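You operate a simulated robot arm through the tools that you are given. There is no shell and no other tool. Be economical: measure what you need, move in short steps, check, and stop when the job is done.

Carry out the task below with a simulated robot arm. There is one attempt and no reset: what you move stays moved.

TASK
Take the green-capped tube and put it on top of the white-banded nozzle. Then put one of the small blue-banded bottles from the cup table top on top of the blue-banded film roll.
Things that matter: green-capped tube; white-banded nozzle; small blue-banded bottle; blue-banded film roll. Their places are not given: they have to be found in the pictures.

It is judged by the outcome, as a careful person would: the job done as asked, and still so three seconds after it is handed in. It fails if anything else is knocked over, pushed out of place, dropped, spilled or broken.

THE ROBOT
A 7-joint arm with a two-finger parallel gripper, fixed in place. Base frame: the origin is at the foot of the arm, x ahead of it, y to its left, z up; the work surface is at about z = 0.85. Lengths are in m, angles in rad, forces in N, time in s.
With the tool pointing down near the work surface it reaches from about 0.3 to 0.7 m from the base axis. Its first joint turns from -1.152 to 1.152 rad. Payload 1.57 kg.
Tool frame: the origin (TCP) lies between the finger pads and is the grasp point; the fingertips stand 0.03 m ahead of it; z points along the fingers, y is the line along which they close. The gripper opens to 0.11 m. The fingers are 0.024 m wide and 0.012 m thick; the gripper's body (0.048 by 0.112 m) begins 0.078 m behind the TCP.
Orientation is told as [roll, pitch, yaw] about the base's x, y, z axes, in that order, counted from this pose: with the fingers straight down and closing along the base's y, the tool's x points along the base's -x, its y along +y and its z along -z.

THE INTERFACE
- The arm moves only by the tool play_rows. Its argument "commands" is one flat list of numbers, 6 for each row, row after row: the shift along the tool's x, y, z in m, then the turn, a rotation vector about the tool's x, y, z in rad. In form: [x, y, z, ax, ay, az, x, y, z, ax, ay, az, ...]. A call has 1 to 12 rows; each row shifts and turns the commanded pose from where the row before left it, along the tool's axes as they then stand. "hand" is the opening, from 0 (shut) to 1 (fully open), set as the call begins (left out, the last holds). A row lasts 0.2 s, in which the tool goes at most 0.05 m and 0.15 rad; a call with a longer step from one row to the next is refused whole, and so is a gripper value outside its range. A pose out of reach is approached as far as the arm can. The call stops where the force on the tool passes 40 N (or 10 N more than at its start, if that is more) or the arm is blocked; 0.2 s more then pass. The fingers move at their own pace (about 0.108 m/s each) and stop on an object; they squeeze with about 22 N. The grip force told is the motor's: it shows also when the fingers shut on nothing. Time passes only in rows, and 0.2 s behind the last, so rows that do not move let the fingers close. It gives the time, the measured TCP pose, the force on the tool (base axes), the opening and the grip force at its end, in the units of the frame above (readings bear some noise).
- Cameras (640 x 400 px; columns grow to the right, rows downward): "scene" is fixed at [0.1622, -0.3995, 1.3997]; the picture's right is [0.72, -0.69, 0.00], its down [-0.47, -0.49, -0.73] and it looks along [0.50, 0.53, -0.68] (base axes); focal length 316 px, centre (320, 200). "wrist" rides on the gripper at [-0.036, 0, -0.08] in the tool frame; the picture's right is [0.00, -1.00, 0.00], its down [0.97, 0.00, -0.24] and it looks along [0.24, 0.00, 0.97] (tool axes); focal length 218 px, centre (320, 200).
- camera(camera): a new picture of that camera. No time passes.
- measure_at(camera, pixels): for up to 12 pixels [column, row] of the newest picture of that camera ("zoom" is the newest enlarged one), the place [x, y, z] in the base frame of the surface seen there, good to about 0.003 m, but the place of the scene camera against the robot may be out by one fixed shift of up to 0.012 m in any direction. No time passes.
- zoom(camera, box): a new picture of the part [left, top, right, bottom] of that camera's present view, enlarged. No time passes.
- close_job(): hands the job in; it is judged then, once.

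Work in short steps. Measure before you move; look again where a grasp or a placing could have gone wrong, and mend it. You have 80 turns and 34 pictures in all, the two below and enlarged ones among them. Open the gripper and draw the arm clear of the work before you hand the job in, unless the task says otherwise; then end with one line.

The tools are called after "Emit:" as name(argument=value, ...) on one line, values as JSON. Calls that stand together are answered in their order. play_rows: Moves the arm, as the interface text tells. Its arguments: {"type":"object","properties":{"commands":{"type":"array","items":{"type":"number"}},"hand":{"type":"number"}},"required":["commands"]} The other tools are called the same way: camera (camera) takes a picture; measure_at (camera, pixels) gives the place of the surface under pixels of a picture; zoom (camera, box) takes an enlarged picture of a part of a camera's view; close_job () hands the job in.

At the start:

```text
t: 0.0
position: [0.3461, -0.2942, 1.1887]
tool_rot: [-0.001, 0.0, 0.0]
contact_force: [-0.1, -0.5, -0.3]
width: 0.11
grip_force: 0.1
```

scene: 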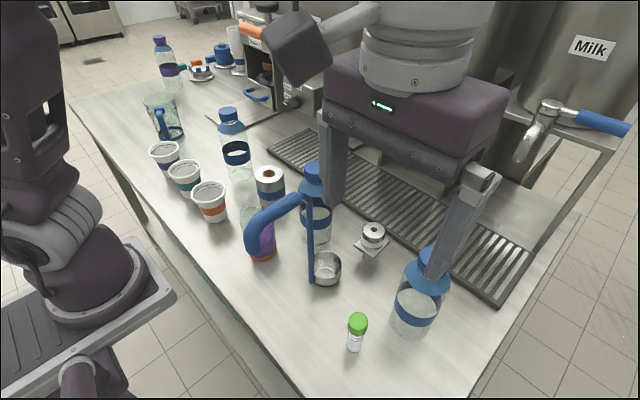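
wrist: 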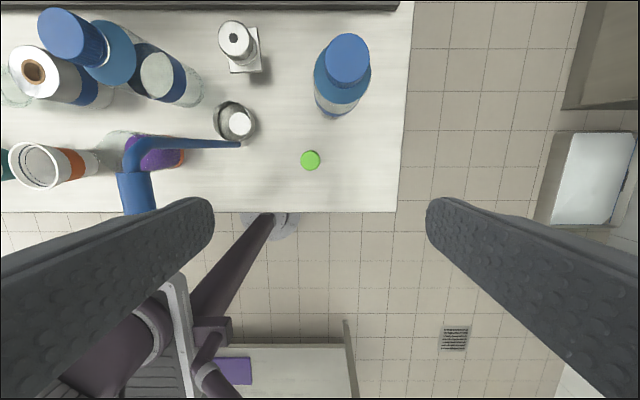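

The tube's green cap is at scene (357,325) and the nozzle candidate is at (373,235). I'll zoom in to identify the objects.

Emit:
zoom(camera="scene", box=[130, 20, 290, 120])

Emit:
zoom(camera="scene", box=[200, 100, 360, 200])

Emit:
zoom(camera="scene", box=[300, 200, 480, 360])

```text
4.00 times, centred on (210, 70) of scene
```

zoom: 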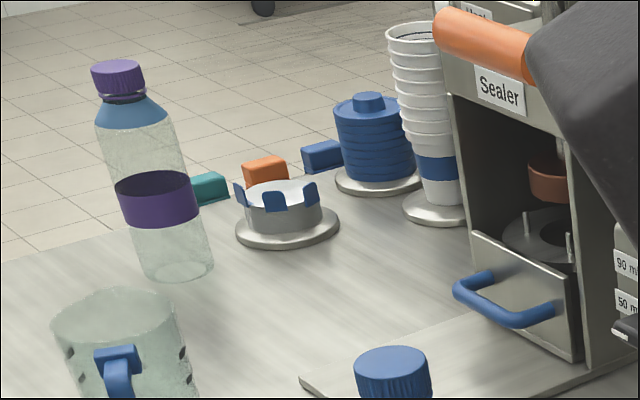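

```text
4.00 times, centred on (280, 150) of scene
```

zoom: 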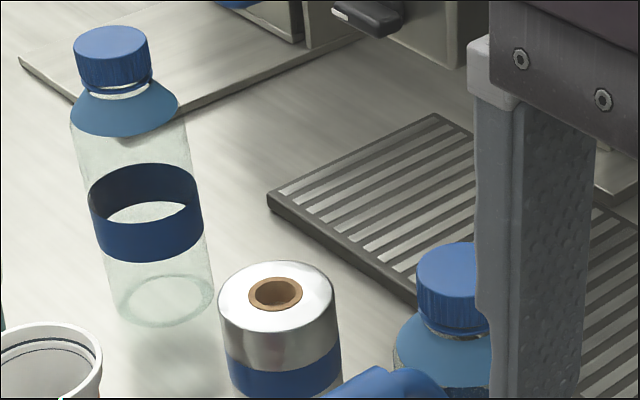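

```text
2.50 times, centred on (390, 280) of scene
```

zoom: 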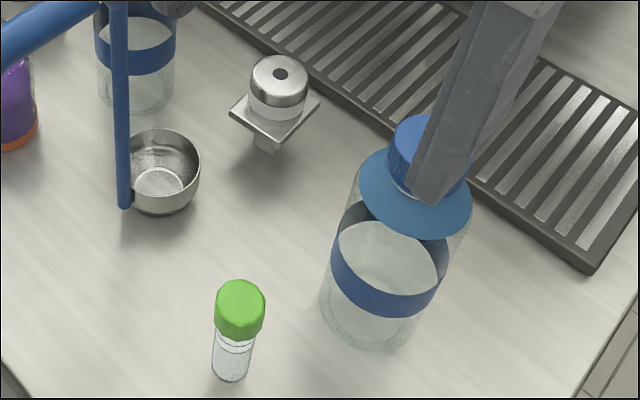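

I'll measure the key points on the scene picture.

Emit:
measure_at(camera="scene", pixels=[[357, 319], [354, 348], [374, 228], [371, 237], [357, 245], [228, 113], [237, 150], [242, 205], [262, 172], [270, 194], [314, 171], [316, 220]])

Emit:
measure_at(camera="wrist", pixels=[[310, 160], [234, 36], [247, 65], [348, 55], [70, 30], [20, 72], [50, 65], [240, 122], [236, 144], [137, 185], [145, 152], [260, 190]])

Emit:
measure_at(camera="scene", pixels=[[432, 255], [415, 310], [410, 335], [300, 200], [250, 230], [262, 245], [310, 280], [209, 188], [318, 238], [240, 128], [300, 168], [330, 262]])

```text
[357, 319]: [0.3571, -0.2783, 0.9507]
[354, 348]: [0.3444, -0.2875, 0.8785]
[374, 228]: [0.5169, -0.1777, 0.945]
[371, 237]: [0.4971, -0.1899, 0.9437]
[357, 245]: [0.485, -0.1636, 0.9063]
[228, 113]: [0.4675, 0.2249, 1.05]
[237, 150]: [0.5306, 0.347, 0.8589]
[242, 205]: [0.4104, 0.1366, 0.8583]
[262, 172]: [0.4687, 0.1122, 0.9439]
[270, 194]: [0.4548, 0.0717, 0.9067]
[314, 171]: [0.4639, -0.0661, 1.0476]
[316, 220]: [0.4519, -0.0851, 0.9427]
```

```text
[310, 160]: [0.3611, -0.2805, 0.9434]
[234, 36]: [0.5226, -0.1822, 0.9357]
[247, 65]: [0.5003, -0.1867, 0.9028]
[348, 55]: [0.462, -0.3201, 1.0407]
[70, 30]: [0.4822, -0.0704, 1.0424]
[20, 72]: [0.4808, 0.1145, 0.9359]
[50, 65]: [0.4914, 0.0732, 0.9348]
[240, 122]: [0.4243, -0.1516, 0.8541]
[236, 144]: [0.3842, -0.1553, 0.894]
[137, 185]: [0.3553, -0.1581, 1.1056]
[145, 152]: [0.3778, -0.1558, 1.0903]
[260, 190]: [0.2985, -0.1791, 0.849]
```

```text
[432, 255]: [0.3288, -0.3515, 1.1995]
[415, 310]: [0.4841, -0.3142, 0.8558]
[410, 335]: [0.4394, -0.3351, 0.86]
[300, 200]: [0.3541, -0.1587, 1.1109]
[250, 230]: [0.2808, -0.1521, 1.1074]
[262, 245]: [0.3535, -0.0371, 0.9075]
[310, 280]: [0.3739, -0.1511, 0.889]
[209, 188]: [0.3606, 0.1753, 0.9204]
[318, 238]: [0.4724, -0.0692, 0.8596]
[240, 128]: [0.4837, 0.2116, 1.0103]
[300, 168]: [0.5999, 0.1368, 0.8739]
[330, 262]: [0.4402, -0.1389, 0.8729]
```

The nozzle is at about (0.52,-0.18), the tube at (0.361,-0.2805) and the roll at (0.48,0.095), all from the wrist camera. I'll move above the tube with the gripper partly closed and look again.

Emit:
play_rows(commands=[-0.005, 0.004, 0.03, 0, 0, 0, -0.005, 0.005, 0.03, 0, 0, 0, -0.005, 0.005, 0.03, 0, 0, 0, 0, 0, 0.03, 0, 0, 0, 0, 0, 0, 0, 0, 0], hand=0.6)

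Emit:
camera(camera="wrist")

```text
t: 1.2
position: [0.3618, -0.2814, 1.0681]
tool_rot: [0.001, 0.001, -0.001]
contact_force: [0.5, 0.2, 0.1]
width: 0.066
grip_force: 0.1
```

```text
28 pictures are left
```

wrist: 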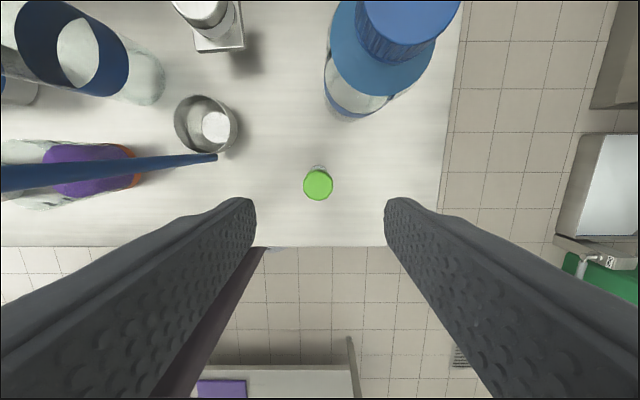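

Emit:
measure_at(camera="wrist", pixels=[[318, 184], [306, 184], [330, 184], [318, 173], [318, 196], [232, 14], [212, 10], [225, 45], [405, 15], [350, 105], [318, 230], [319, 167]])

```text
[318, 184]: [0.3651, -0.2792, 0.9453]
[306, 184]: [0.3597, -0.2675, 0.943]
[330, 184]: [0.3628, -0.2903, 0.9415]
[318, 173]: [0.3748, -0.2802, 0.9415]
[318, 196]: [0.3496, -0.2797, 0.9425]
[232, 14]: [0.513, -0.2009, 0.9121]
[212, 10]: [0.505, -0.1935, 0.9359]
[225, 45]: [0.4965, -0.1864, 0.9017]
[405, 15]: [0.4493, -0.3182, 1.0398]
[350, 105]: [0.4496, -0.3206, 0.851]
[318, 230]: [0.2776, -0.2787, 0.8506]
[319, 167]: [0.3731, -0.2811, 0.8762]
```

The cap centre is about (0.362,-0.279) with its top at 0.942. I'll go down to z≈0.923.

Emit:
play_rows(commands=[0, 0.002, 0.04, 0, 0, 0, 0, 0, 0.04, 0, 0, 0, 0, 0, 0.035, 0, 0, 0, 0, 0, 0.02, 0, 0, 0, 0, 0, 0.01, 0, 0, 0, 0, 0, 0, 0, 0, 0])

Emit:
play_rows(commands=[0, 0, 0, 0, 0, 0, 0, 0, 0, 0, 0, 0, 0, 0, 0, 0, 0, 0], hand=0)

Emit:
camera(camera="wrist")

```text
t: 2.6
position: [0.3593, -0.2779, 0.9248]
tool_rot: [0.0, 0.0, 0.0]
contact_force: [0.8, 0.5, 0.0]
width: 0.0661
grip_force: 0.0
```

```text
t: 3.4
position: [0.36, -0.2775, 0.9259]
tool_rot: [0.001, 0.0, -0.001]
contact_force: [0.2, -0.4, -0.4]
width: 0.0294
grip_force: 22.4
```

```text
27 pictures are left
```

wrist: 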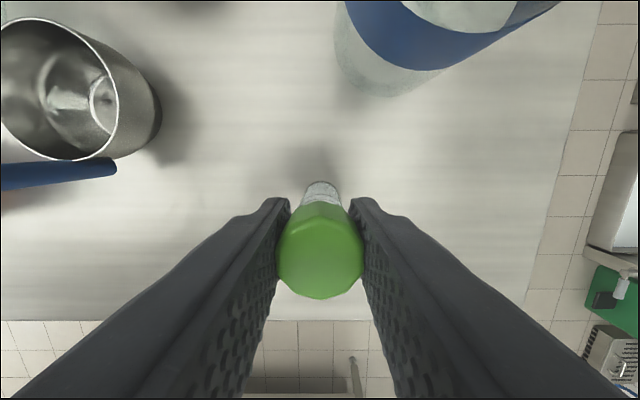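

The grip held at 0.029 m. I'll lift and move to just short of the nozzle.

Emit:
play_rows(commands=[0, 0, -0.03, 0, 0, 0, 0, 0, -0.045, 0, 0, 0, 0, 0, -0.045, 0, 0, 0, 0, 0, -0.045, 0, 0, 0, 0, 0, -0.03, 0, 0, 0, -0.025, 0.02, -0.02, 0, 0, 0, -0.03, 0.02, 0, 0, 0, 0, -0.03, 0.02, 0, 0, 0, 0, -0.025, 0.02, 0, 0, 0, 0, 0, 0.018, 0, 0, 0, 0, 0, 0, 0, 0, 0, 0])

Emit:
camera(camera="wrist")

```text
t: 5.8
position: [0.4691, -0.1801, 1.1389]
tool_rot: [0.001, 0.001, 0.0]
contact_force: [0.3, -0.2, -0.9]
width: 0.0288
grip_force: 21.9
```

```text
26 pictures are left
```

wrist: 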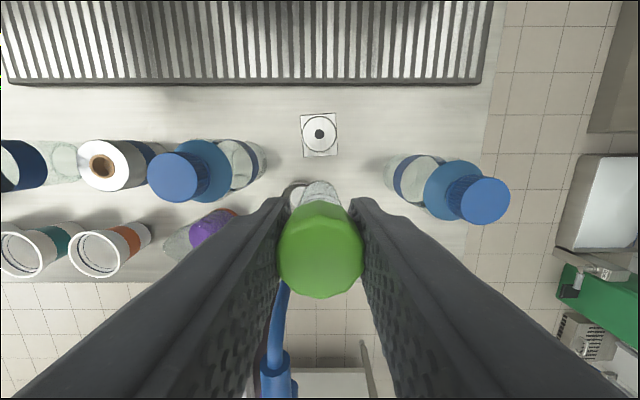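

Emit:
zoom(camera="wrist", box=[270, 100, 370, 220])

Emit:
measure_at(camera="wrist", pixels=[[319, 124], [319, 142], [309, 133], [329, 133], [304, 118], [335, 118], [303, 154], [336, 154], [312, 127], [326, 127], [312, 140], [326, 140]])

```text
3.33 times, centred on (320, 160) of wrist
```

zoom: 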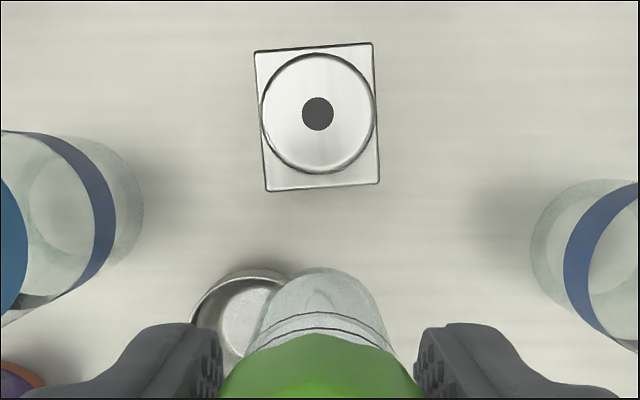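

```text
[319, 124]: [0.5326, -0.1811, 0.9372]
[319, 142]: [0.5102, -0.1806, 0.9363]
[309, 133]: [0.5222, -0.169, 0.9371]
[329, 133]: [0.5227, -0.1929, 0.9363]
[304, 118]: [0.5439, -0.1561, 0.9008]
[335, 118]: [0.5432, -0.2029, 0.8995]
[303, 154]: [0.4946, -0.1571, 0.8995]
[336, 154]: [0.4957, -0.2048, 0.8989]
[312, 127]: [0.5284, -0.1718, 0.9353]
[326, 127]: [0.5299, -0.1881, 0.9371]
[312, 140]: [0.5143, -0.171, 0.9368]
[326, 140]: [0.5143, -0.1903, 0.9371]
```

The nozzle's centre is (0.521,-0.181) with its top at 0.937. I'll check where the tube sits in the hand by measuring points on the cap.

Emit:
measure_at(camera="wrist", pixels=[[320, 206], [320, 296], [320, 250], [282, 250], [358, 250], [320, 184], [310, 190], [330, 190]])

Emit:
play_rows(commands=[-0.025, 0, 0, 0, 0, 0, -0.025, -0.001, 0, 0, 0, 0, 0, 0, 0.03, 0, 0, 0, 0, 0, 0.03, 0, 0, 0, 0, 0, 0.02, 0, 0, 0, 0, 0, 0, 0, 0, 0])

Emit:
zoom(camera="scene", box=[300, 150, 460, 270])

```text
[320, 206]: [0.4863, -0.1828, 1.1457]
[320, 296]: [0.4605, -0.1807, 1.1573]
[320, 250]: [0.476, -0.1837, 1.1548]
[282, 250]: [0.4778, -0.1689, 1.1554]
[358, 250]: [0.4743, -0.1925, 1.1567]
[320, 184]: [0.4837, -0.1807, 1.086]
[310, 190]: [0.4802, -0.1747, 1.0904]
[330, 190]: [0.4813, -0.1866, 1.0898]
```

```text
t: 7.2
position: [0.5188, -0.1824, 1.0578]
tool_rot: [0.001, -0.001, 0.0]
contact_force: [0.1, 0.4, -0.3]
width: 0.0285
grip_force: 21.8
```

```text
3.33 times, centred on (380, 210) of scene
```

zoom: 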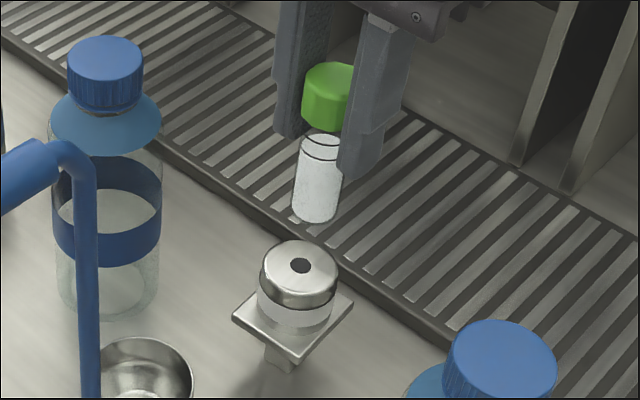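

The tube is about 4 mm ahead of the TCP in x. I'll make a small correction and lower gently.

Emit:
play_rows(commands=[0.002, 0.001, 0.02, 0, 0, 0, 0, 0, 0.012, 0, 0, 0, 0, 0, 0.006, 0, 0, 0, 0, 0, 0.002, 0, 0, 0, 0, 0, 0.0, 0, 0, 0])

Emit:
zoom(camera="scene", box=[320, 180, 420, 260])

```text
t: 8.4
position: [0.5185, -0.1804, 1.0175]
tool_rot: [0.001, 0.001, 0.001]
contact_force: [0.0, 0.4, 0.8]
width: 0.0291
grip_force: 21.8
```

```text
5.00 times, centred on (370, 220) of scene
```

zoom: 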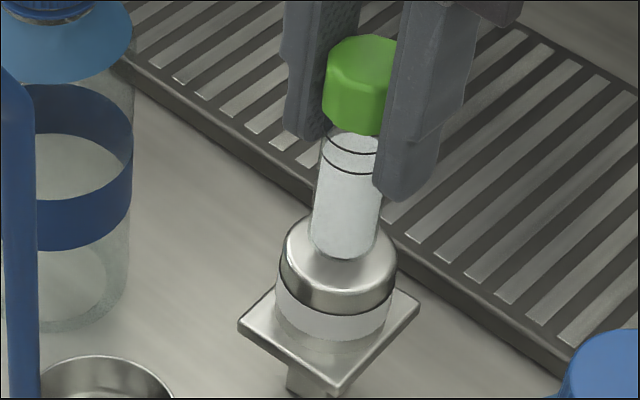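

The tube is well centred and about 4 mm above the top. I'll lower in small steps until it touches.

Emit:
play_rows(commands=[0.0015, 0.001, 0.002, 0, 0, 0, 0, 0, 0.0015, 0, 0, 0, 0, 0, 0.001, 0, 0, 0, 0, 0, 0.0, 0, 0, 0])

Emit:
zoom(camera="scene", box=[320, 180, 420, 260])

```text
t: 9.4
position: [0.5172, -0.1796, 1.0139]
tool_rot: [0.0, 0.0, 0.0]
contact_force: [0.0, 0.6, -0.6]
width: 0.0288
grip_force: 21.7
```

```text
5.00 times, centred on (370, 220) of scene
```

zoom: 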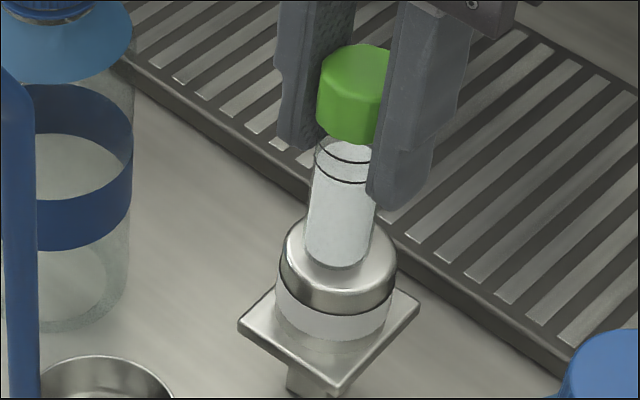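

Emit:
play_rows(commands=[0, 0, 0.001, 0, 0, 0, 0, 0, 0, 0, 0, 0])

Emit:
play_rows(commands=[0, 0, 0.001, 0, 0, 0, 0, 0, 0, 0, 0, 0])

```text
t: 10.0
position: [0.5148, -0.1805, 1.013]
tool_rot: [0.0, -0.001, 0.0]
contact_force: [-0.2, 0.8, -1.7]
width: 0.0291
grip_force: 21.4
```

```text
t: 10.6
position: [0.516, -0.1802, 1.0117]
tool_rot: [-0.001, 0.001, 0.001]
contact_force: [-0.5, -0.1, -0.2]
width: 0.0286
grip_force: 21.7
```

Emit:
play_rows(commands=[0, 0, 0.001, 0, 0, 0, 0, 0, 0, 0, 0, 0])

Emit:
play_rows(commands=[0, 0, 0.001, 0, 0, 0, 0, 0, 0, 0, 0, 0])

```text
t: 11.2
position: [0.5162, -0.1801, 1.011]
tool_rot: [-0.001, 0.0, 0.001]
contact_force: [-0.7, 0.0, 2.8]
width: 0.0289
grip_force: 21.5
```

```text
t: 11.8
position: [0.5168, -0.1807, 1.0115]
tool_rot: [0.001, -0.001, 0.001]
contact_force: [-1.6, -1.0, 13.6]
width: 0.0288
grip_force: 21.6
```

Contact shows as 13.6 N upward. I'll back off slightly and release gently.

Emit:
play_rows(commands=[0, 0, -0.0008, 0, 0, 0, 0, 0, 0, 0, 0, 0])

Emit:
play_rows(commands=[0, 0, 0, 0, 0, 0, 0, 0, 0, 0, 0, 0], hand=0.5)

Emit:
zoom(camera="scene", box=[320, 180, 420, 260])

```text
t: 12.4
position: [0.5168, -0.1802, 1.01]
tool_rot: [0.001, 0.002, 0.0]
contact_force: [0.6, -1.0, -0.3]
width: 0.0289
grip_force: 21.4
```

```text
t: 13.0
position: [0.5163, -0.1795, 1.0113]
tool_rot: [-0.001, -0.001, 0.0]
contact_force: [0.1, 0.0, 0.3]
width: 0.0548
grip_force: 0.0
```

```text
5.00 times, centred on (370, 220) of scene
```

zoom: 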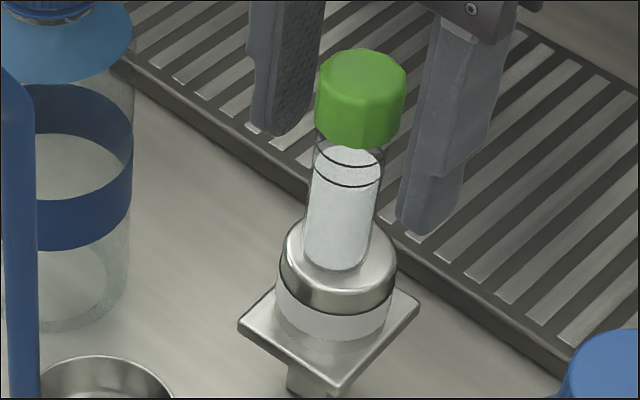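

The tube stands upright and centred on the nozzle. I'll rise straight up, then move toward the middle bottle at about (0.478,-0.07) and the roll for a look.

Emit:
play_rows(commands=[0, 0, -0.02, 0, 0, 0, 0, 0, -0.04, 0, 0, 0, 0, 0, -0.045, 0, 0, 0, 0, 0, -0.045, 0, 0, 0, 0.015, 0.04, -0.03, 0, 0, 0, 0.015, 0.04, 0, 0, 0, 0, 0.01, 0.04, 0, 0, 0, 0, 0.01, 0.04, 0, 0, 0, 0, 0, 0.02, 0, 0, 0, 0, 0, 0, 0, 0, 0, 0], hand=0.5)

Emit:
camera(camera="wrist")

Emit:
camera(camera="scene")

```text
refused: row 5 steps farther than a row can; nothing moved
```

```text
20 pictures are left
```

wrist: 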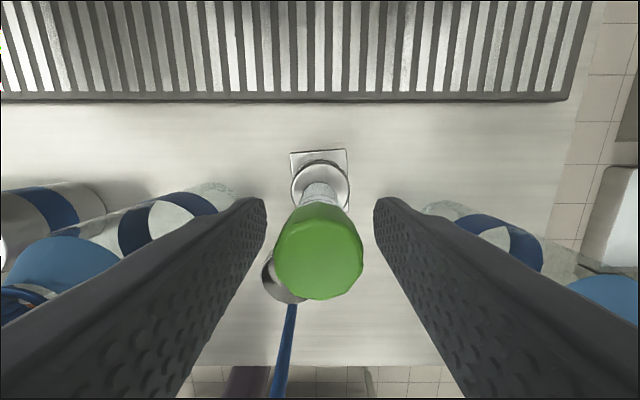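

```text
19 pictures are left
```

scene: 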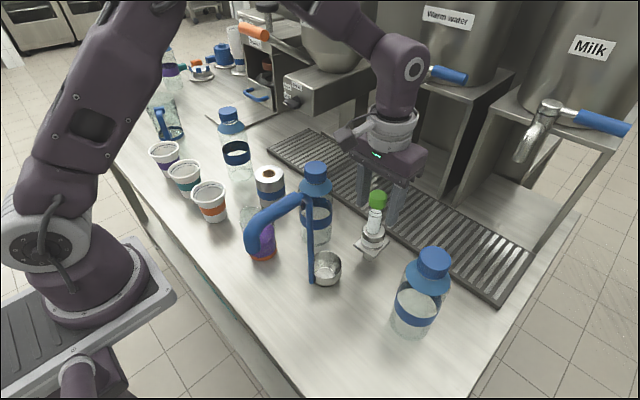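

Emit:
play_rows(commands=[0, 0, -0.02, 0, 0, 0, 0, 0, -0.04, 0, 0, 0, 0, 0, -0.045, 0, 0, 0, 0, 0, -0.045, 0, 0, 0, 0.01, 0.03, -0.03, 0, 0, 0, 0.015, 0.04, 0, 0, 0, 0, 0.015, 0.04, 0, 0, 0, 0, 0.01, 0.04, 0, 0, 0, 0, 0, 0.03, 0, 0, 0, 0, 0, 0, 0, 0, 0, 0], hand=0.5)

Emit:
camera(camera="wrist")

```text
t: 15.2
position: [0.4637, 0.0033, 1.19]
tool_rot: [-0.002, 0.001, 0.001]
contact_force: [0.7, -0.5, 0.5]
width: 0.0549
grip_force: 0.0
```

```text
18 pictures are left
```

wrist: 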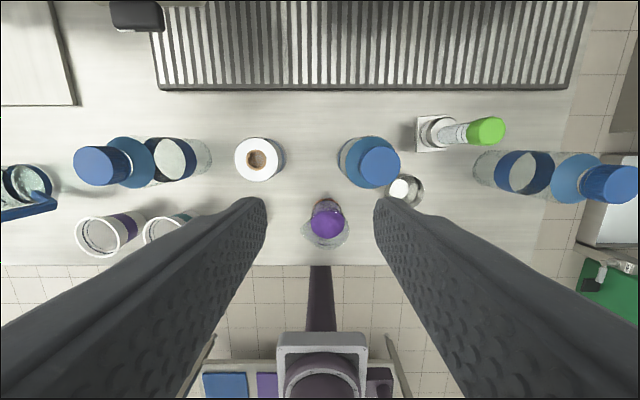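

Emit:
measure_at(camera="wrist", pixels=[[259, 141], [259, 178], [238, 160], [280, 160], [246, 148], [272, 148], [380, 166], [361, 166], [397, 166], [378, 148], [380, 185], [345, 152]])

Emit:
zoom(camera="wrist", box=[220, 100, 420, 225])

```text
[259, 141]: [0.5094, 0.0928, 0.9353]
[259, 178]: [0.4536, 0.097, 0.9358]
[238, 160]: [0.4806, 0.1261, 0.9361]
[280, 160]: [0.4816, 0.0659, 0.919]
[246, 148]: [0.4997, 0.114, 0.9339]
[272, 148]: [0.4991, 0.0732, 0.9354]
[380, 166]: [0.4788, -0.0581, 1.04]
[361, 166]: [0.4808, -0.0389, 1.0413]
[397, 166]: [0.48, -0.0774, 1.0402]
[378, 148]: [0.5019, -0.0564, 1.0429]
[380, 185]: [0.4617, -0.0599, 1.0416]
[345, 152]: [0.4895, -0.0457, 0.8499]
```

```text
3.20 times, centred on (320, 162) of wrist
```

zoom: 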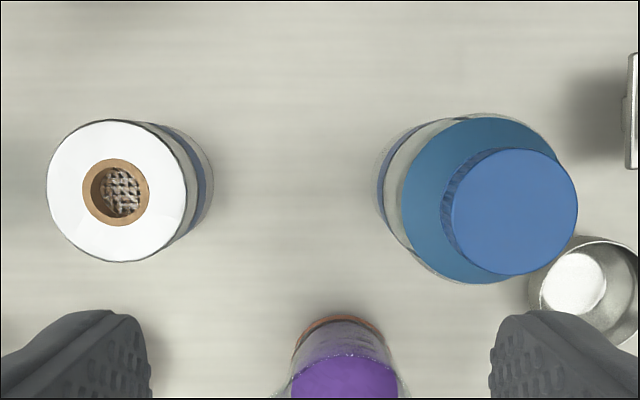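

The roll centre is about (0.4815,0.0985) with its top at 0.936, and the bottle axis is about (0.480,-0.058). I'll measure the bottle's heights in the scene view.

Emit:
zoom(camera="scene", box=[250, 140, 370, 260])

```text
3.33 times, centred on (310, 200) of scene
```

zoom: 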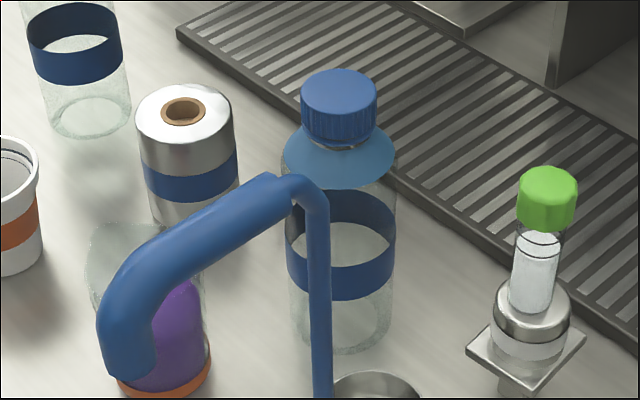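

Emit:
measure_at(camera="zoom", pixels=[[340, 85], [338, 120], [335, 139], [350, 155], [350, 182], [380, 175], [290, 150], [393, 155], [360, 265], [360, 295], [345, 330], [210, 265]])

```text
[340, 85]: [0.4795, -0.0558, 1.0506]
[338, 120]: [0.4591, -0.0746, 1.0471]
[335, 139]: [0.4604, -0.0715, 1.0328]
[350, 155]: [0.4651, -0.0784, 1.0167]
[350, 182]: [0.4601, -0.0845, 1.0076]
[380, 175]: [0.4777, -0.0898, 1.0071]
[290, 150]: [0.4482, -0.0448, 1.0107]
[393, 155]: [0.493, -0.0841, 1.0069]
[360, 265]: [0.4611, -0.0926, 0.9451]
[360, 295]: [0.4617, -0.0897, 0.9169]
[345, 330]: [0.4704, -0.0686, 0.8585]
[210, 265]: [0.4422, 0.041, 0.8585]
```

The shoulder ends at about z=1.0 and the straight body is below it. I'll align over the bottle, open wide and go down partway, then check.

Emit:
play_rows(commands=[-0.008, -0.03, 0, 0, 0, 0, -0.0085, -0.031, 0, 0, 0, 0, 0, 0, 0.03, 0, 0, 0, 0, 0, 0.03, 0, 0, 0, 0, 0, 0.02, 0, 0, 0, 0, 0, 0, 0, 0, 0], hand=0.95)

Emit:
camera(camera="wrist")

```text
t: 16.6
position: [0.4808, -0.0603, 1.1117]
tool_rot: [0.0, 0.0, 0.0]
contact_force: [0.5, 0.2, -0.7]
width: 0.1047
grip_force: 0.2
```

```text
15 pictures are left
```

wrist: 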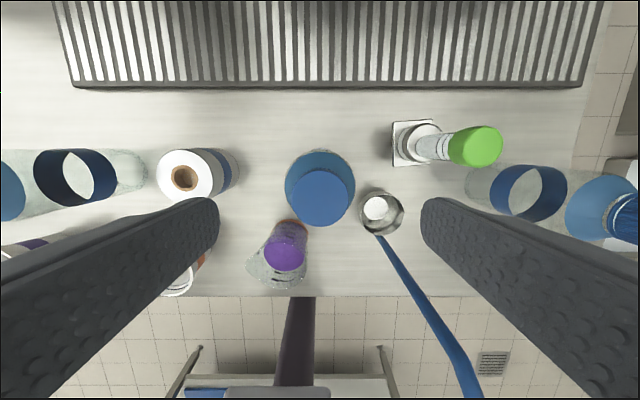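

Emit:
measure_at(camera="wrist", pixels=[[320, 173], [320, 222], [295, 198], [345, 198], [320, 156], [475, 145]])

```text
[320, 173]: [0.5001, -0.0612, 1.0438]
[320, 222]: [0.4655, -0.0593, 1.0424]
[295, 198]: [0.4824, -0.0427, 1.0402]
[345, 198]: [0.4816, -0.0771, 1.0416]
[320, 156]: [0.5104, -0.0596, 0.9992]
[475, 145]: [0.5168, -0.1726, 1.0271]
```

The bottle is centred at (0.482,-0.060). I'll go down to z≈0.974 and close.

Emit:
play_rows(commands=[-0.001, 0, 0.035, 0, 0, 0, 0, 0, 0.035, 0, 0, 0, 0, 0, 0.035, 0, 0, 0, 0, 0, 0.02, 0, 0, 0, 0, 0, 0.0115, 0, 0, 0, 0, 0, 0, 0, 0, 0])

Emit:
play_rows(commands=[0, 0, 0, 0, 0, 0, 0, 0, 0, 0, 0, 0, 0, 0, 0, 0, 0, 0], hand=0)

Emit:
camera(camera="wrist")

```text
t: 18.0
position: [0.4847, -0.0603, 0.9749]
tool_rot: [-0.001, 0.0, 0.0]
contact_force: [1.2, 0.0, 0.2]
width: 0.1045
grip_force: 0.1
```

```text
t: 18.8
position: [0.4852, -0.0603, 0.9755]
tool_rot: [0.001, 0.0, 0.0]
contact_force: [-0.3, -0.9, -0.7]
width: 0.0663
grip_force: 21.7
```

```text
14 pictures are left
```

wrist: 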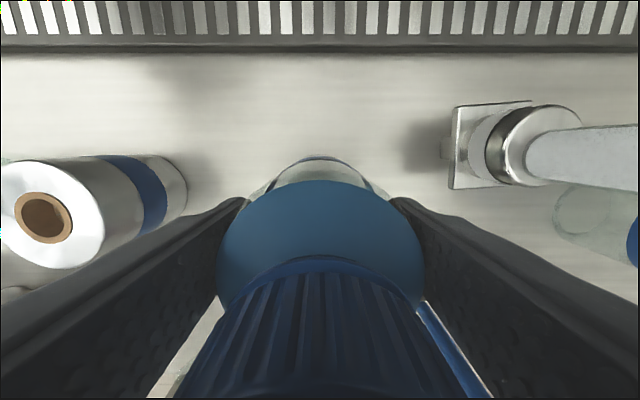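

It's gripped at 0.066 m. I'll lift 0.14 m and check the bottle is held.

Emit:
play_rows(commands=[0, 0, -0.015, 0, 0, 0, 0, 0, -0.03, 0, 0, 0, 0, 0, -0.04, 0, 0, 0, 0, 0, -0.04, 0, 0, 0, 0, 0, -0.015, 0, 0, 0, 0, 0, 0, 0, 0, 0])

Emit:
camera(camera="wrist")

```text
t: 20.2
position: [0.4857, -0.0615, 1.1171]
tool_rot: [0.0, 0.0, -0.001]
contact_force: [-0.2, -0.1, 0.4]
width: 0.0663
grip_force: 22.1
```

```text
13 pictures are left
```

wrist: 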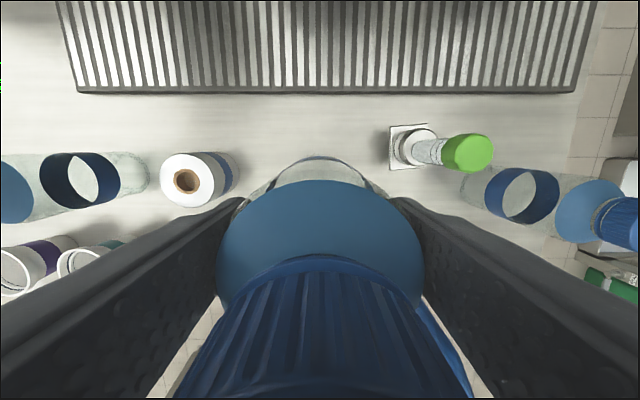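

Emit:
measure_at(camera="wrist", pixels=[[187, 156], [187, 204], [163, 180], [211, 180], [170, 163], [203, 197], [320, 180], [320, 260]])

Emit:
play_rows(commands=[0, 0.035, 0, 0, 0, 0, 0, 0.04, 0, 0, 0, 0, 0, 0.04, 0, 0, 0, 0, 0, 0.03, 0, 0, 0, 0, 0, 0.014, 0, 0, 0, 0, 0, 0, 0, 0, 0, 0])

Emit:
zoom(camera="scene", box=[210, 90, 340, 230])

```text
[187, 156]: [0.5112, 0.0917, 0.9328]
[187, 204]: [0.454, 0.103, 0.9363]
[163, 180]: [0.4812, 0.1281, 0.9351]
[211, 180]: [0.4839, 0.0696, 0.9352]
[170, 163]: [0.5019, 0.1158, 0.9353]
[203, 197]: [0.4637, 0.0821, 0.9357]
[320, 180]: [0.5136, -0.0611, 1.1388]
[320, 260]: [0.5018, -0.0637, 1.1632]
```

```text
t: 21.6
position: [0.4856, 0.0981, 1.1139]
tool_rot: [-0.002, -0.001, 0.0]
contact_force: [0.0, 0.6, -0.1]
width: 0.0664
grip_force: 22.2
```

```text
2.86 times, centred on (275, 160) of scene
```

zoom: 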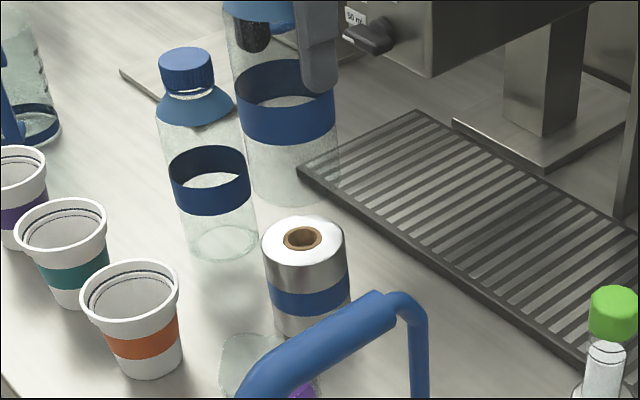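

The roll centre is (0.4826,0.0989), and the held bottle's centre is about 4 mm behind the TCP. I'll adjust and descend to about 6 mm above the roll, then check.

Emit:
play_rows(commands=[-0.001, 0.001, 0.02, 0, 0, 0, 0, 0, 0.017, 0, 0, 0, 0, 0, 0.01, 0, 0, 0, 0, 0, 0, 0, 0, 0])

Emit:
zoom(camera="scene", box=[230, 90, 330, 210])

Emit:
camera(camera="scene")

```text
t: 22.6
position: [0.4864, 0.0979, 1.0677]
tool_rot: [0.001, 0.0, 0.001]
contact_force: [0.0, 0.4, -0.5]
width: 0.0664
grip_force: 22.2
```

```text
3.33 times, centred on (280, 150) of scene
```

zoom: 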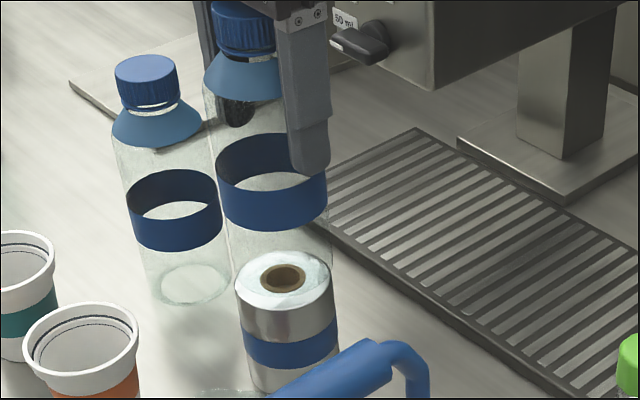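

```text
10 pictures are left
```

scene: 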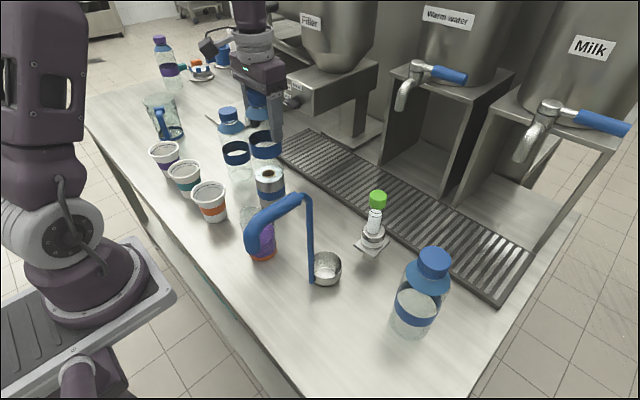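

The alignment looks good: the bottle base spans 232–334 and the roll 236–333 in the zoom. I'll lower gently to contact.

Emit:
play_rows(commands=[0, 0.001, 0.002, 0, 0, 0, 0, 0, 0.0015, 0, 0, 0, 0, 0, 0.0, 0, 0, 0])

Emit:
play_rows(commands=[0, 0, 0.001, 0, 0, 0, 0, 0, 0, 0, 0, 0])

Emit:
play_rows(commands=[0, 0, 0.001, 0, 0, 0, 0, 0, 0, 0, 0, 0])

```text
t: 23.4
position: [0.4852, 0.0999, 1.0627]
tool_rot: [0.0, 0.0, -0.002]
contact_force: [0.1, -0.1, -0.3]
width: 0.0664
grip_force: 22.3
```

```text
t: 24.0
position: [0.4851, 0.1004, 1.0633]
tool_rot: [0.0, 0.001, 0.0]
contact_force: [0.1, -0.2, -0.1]
width: 0.0665
grip_force: 22.3
```

```text
t: 24.6
position: [0.4853, 0.1002, 1.0629]
tool_rot: [-0.001, 0.0, 0.0]
contact_force: [0.4, -0.5, -0.6]
width: 0.0664
grip_force: 21.9
```

Emit:
play_rows(commands=[0, 0, 0.001, 0, 0, 0, 0, 0, 0, 0, 0, 0])

Emit:
play_rows(commands=[0, 0, 0.001, 0, 0, 0, 0, 0, 0, 0, 0, 0])

```text
t: 25.2
position: [0.4852, 0.1009, 1.0608]
tool_rot: [0.0, 0.0, 0.001]
contact_force: [-0.3, -1.3, -0.6]
width: 0.0662
grip_force: 21.7
```

```text
t: 25.8
position: [0.4855, 0.1014, 1.0604]
tool_rot: [-0.001, -0.002, 0.002]
contact_force: [-1.0, 0.5, 14.1]
width: 0.0661
grip_force: 22.0
```

Contact again, at 14 N. I'll ease off and open only slightly to check.

Emit:
play_rows(commands=[0, 0, -0.0008, 0, 0, 0, 0, 0, 0, 0, 0, 0])

Emit:
play_rows(commands=[0, 0, 0, 0, 0, 0, 0, 0, 0, 0, 0, 0], hand=0.8)

Emit:
zoom(camera="scene", box=[210, 80, 330, 220])

```text
t: 26.4
position: [0.4847, 0.1005, 1.0615]
tool_rot: [-0.001, 0.0, 0.001]
contact_force: [1.8, 0.4, 3.0]
width: 0.0664
grip_force: 21.9
```

```text
t: 27.0
position: [0.4856, 0.1008, 1.0607]
tool_rot: [-0.001, 0.0, -0.001]
contact_force: [-0.7, -0.7, 0.2]
width: 0.088
grip_force: 0.0
```

```text
2.86 times, centred on (270, 150) of scene
```

zoom: 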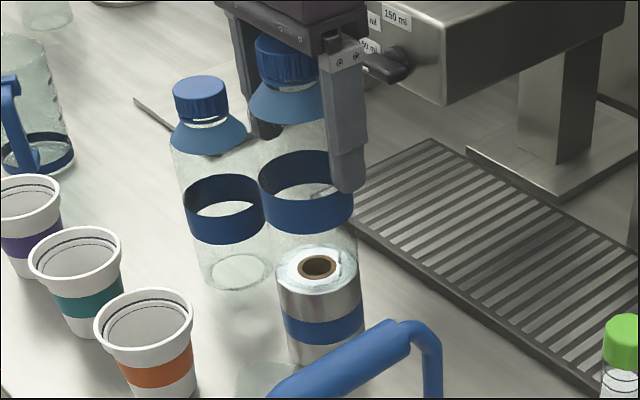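

The bottle stands on the roll. I'll rise straight up to clear it.

Emit:
play_rows(commands=[0, 0, -0.015, 0, 0, 0, 0, 0, -0.03, 0, 0, 0, 0, 0, -0.035, 0, 0, 0, 0, 0, -0.035, 0, 0, 0, 0, 0, -0.03, 0, 0, 0, 0, 0, 0, 0, 0, 0])

Emit:
camera(camera="wrist")

Emit:
camera(camera="scene")

```text
t: 28.4
position: [0.4846, 0.0997, 1.2059]
tool_rot: [-0.001, 0.0, -0.001]
contact_force: [0.7, -0.9, 0.3]
width: 0.0881
grip_force: 0.1
```

```text
8 pictures are left
```

wrist: 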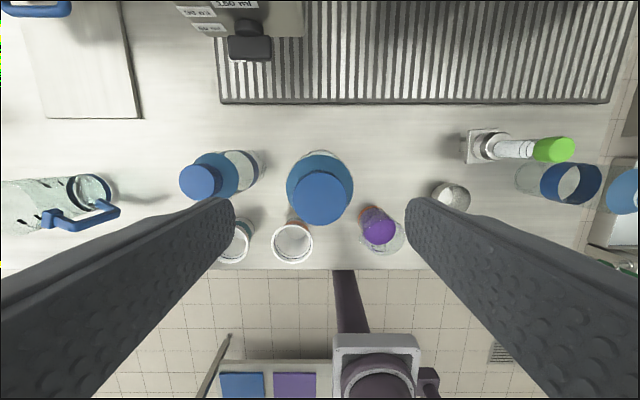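

```text
7 pictures are left
```

scene: 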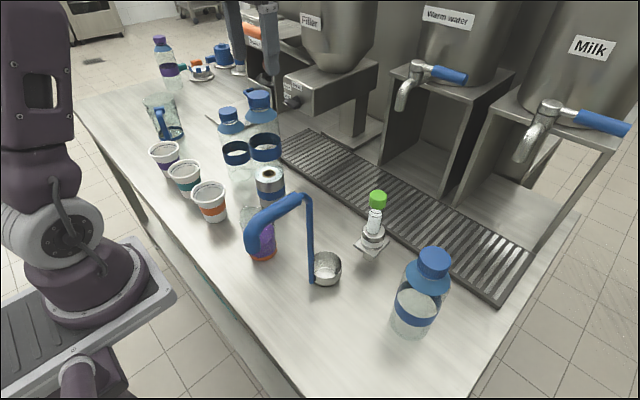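

Both placings stand and everything else is undisturbed. I'll draw the arm a little further up and back.

Emit:
play_rows(commands=[0, 0, -0.04, 0, 0, 0, 0, 0, -0.03, 0, 0, 0, 0.04, 0, 0, 0, 0, 0, 0.04, 0, 0, 0, 0, 0, 0, 0, 0, 0, 0, 0, 0, 0, 0, 0, 0, 0])

Emit:
camera(camera="scene")

```text
t: 29.8
position: [0.4063, 0.0993, 1.2747]
tool_rot: [-0.002, 0.0, 0.001]
contact_force: [-0.8, -0.1, 0.5]
width: 0.088
grip_force: 0.1
```

```text
6 pictures are left
```

scene: 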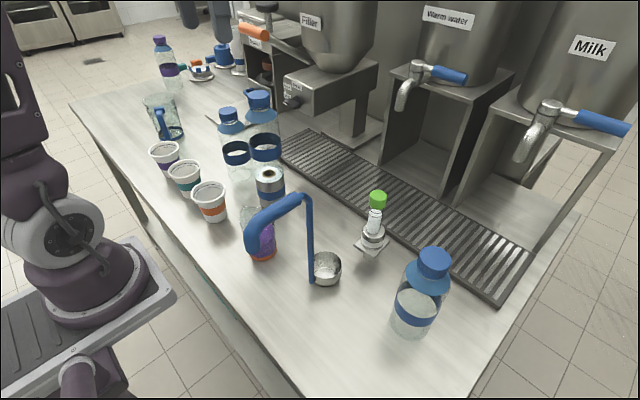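

The tube and the bottle are both standing, and the arm is clear with the gripper open. I'm handing the job in.

Emit:
close_job()

```text
The job is handed in.
```

The green-capped tube is standing on the white-banded nozzle and a small blue-banded bottle is standing on the blue-banded film roll; nothing else moved in the last picture, and the job is handed in.
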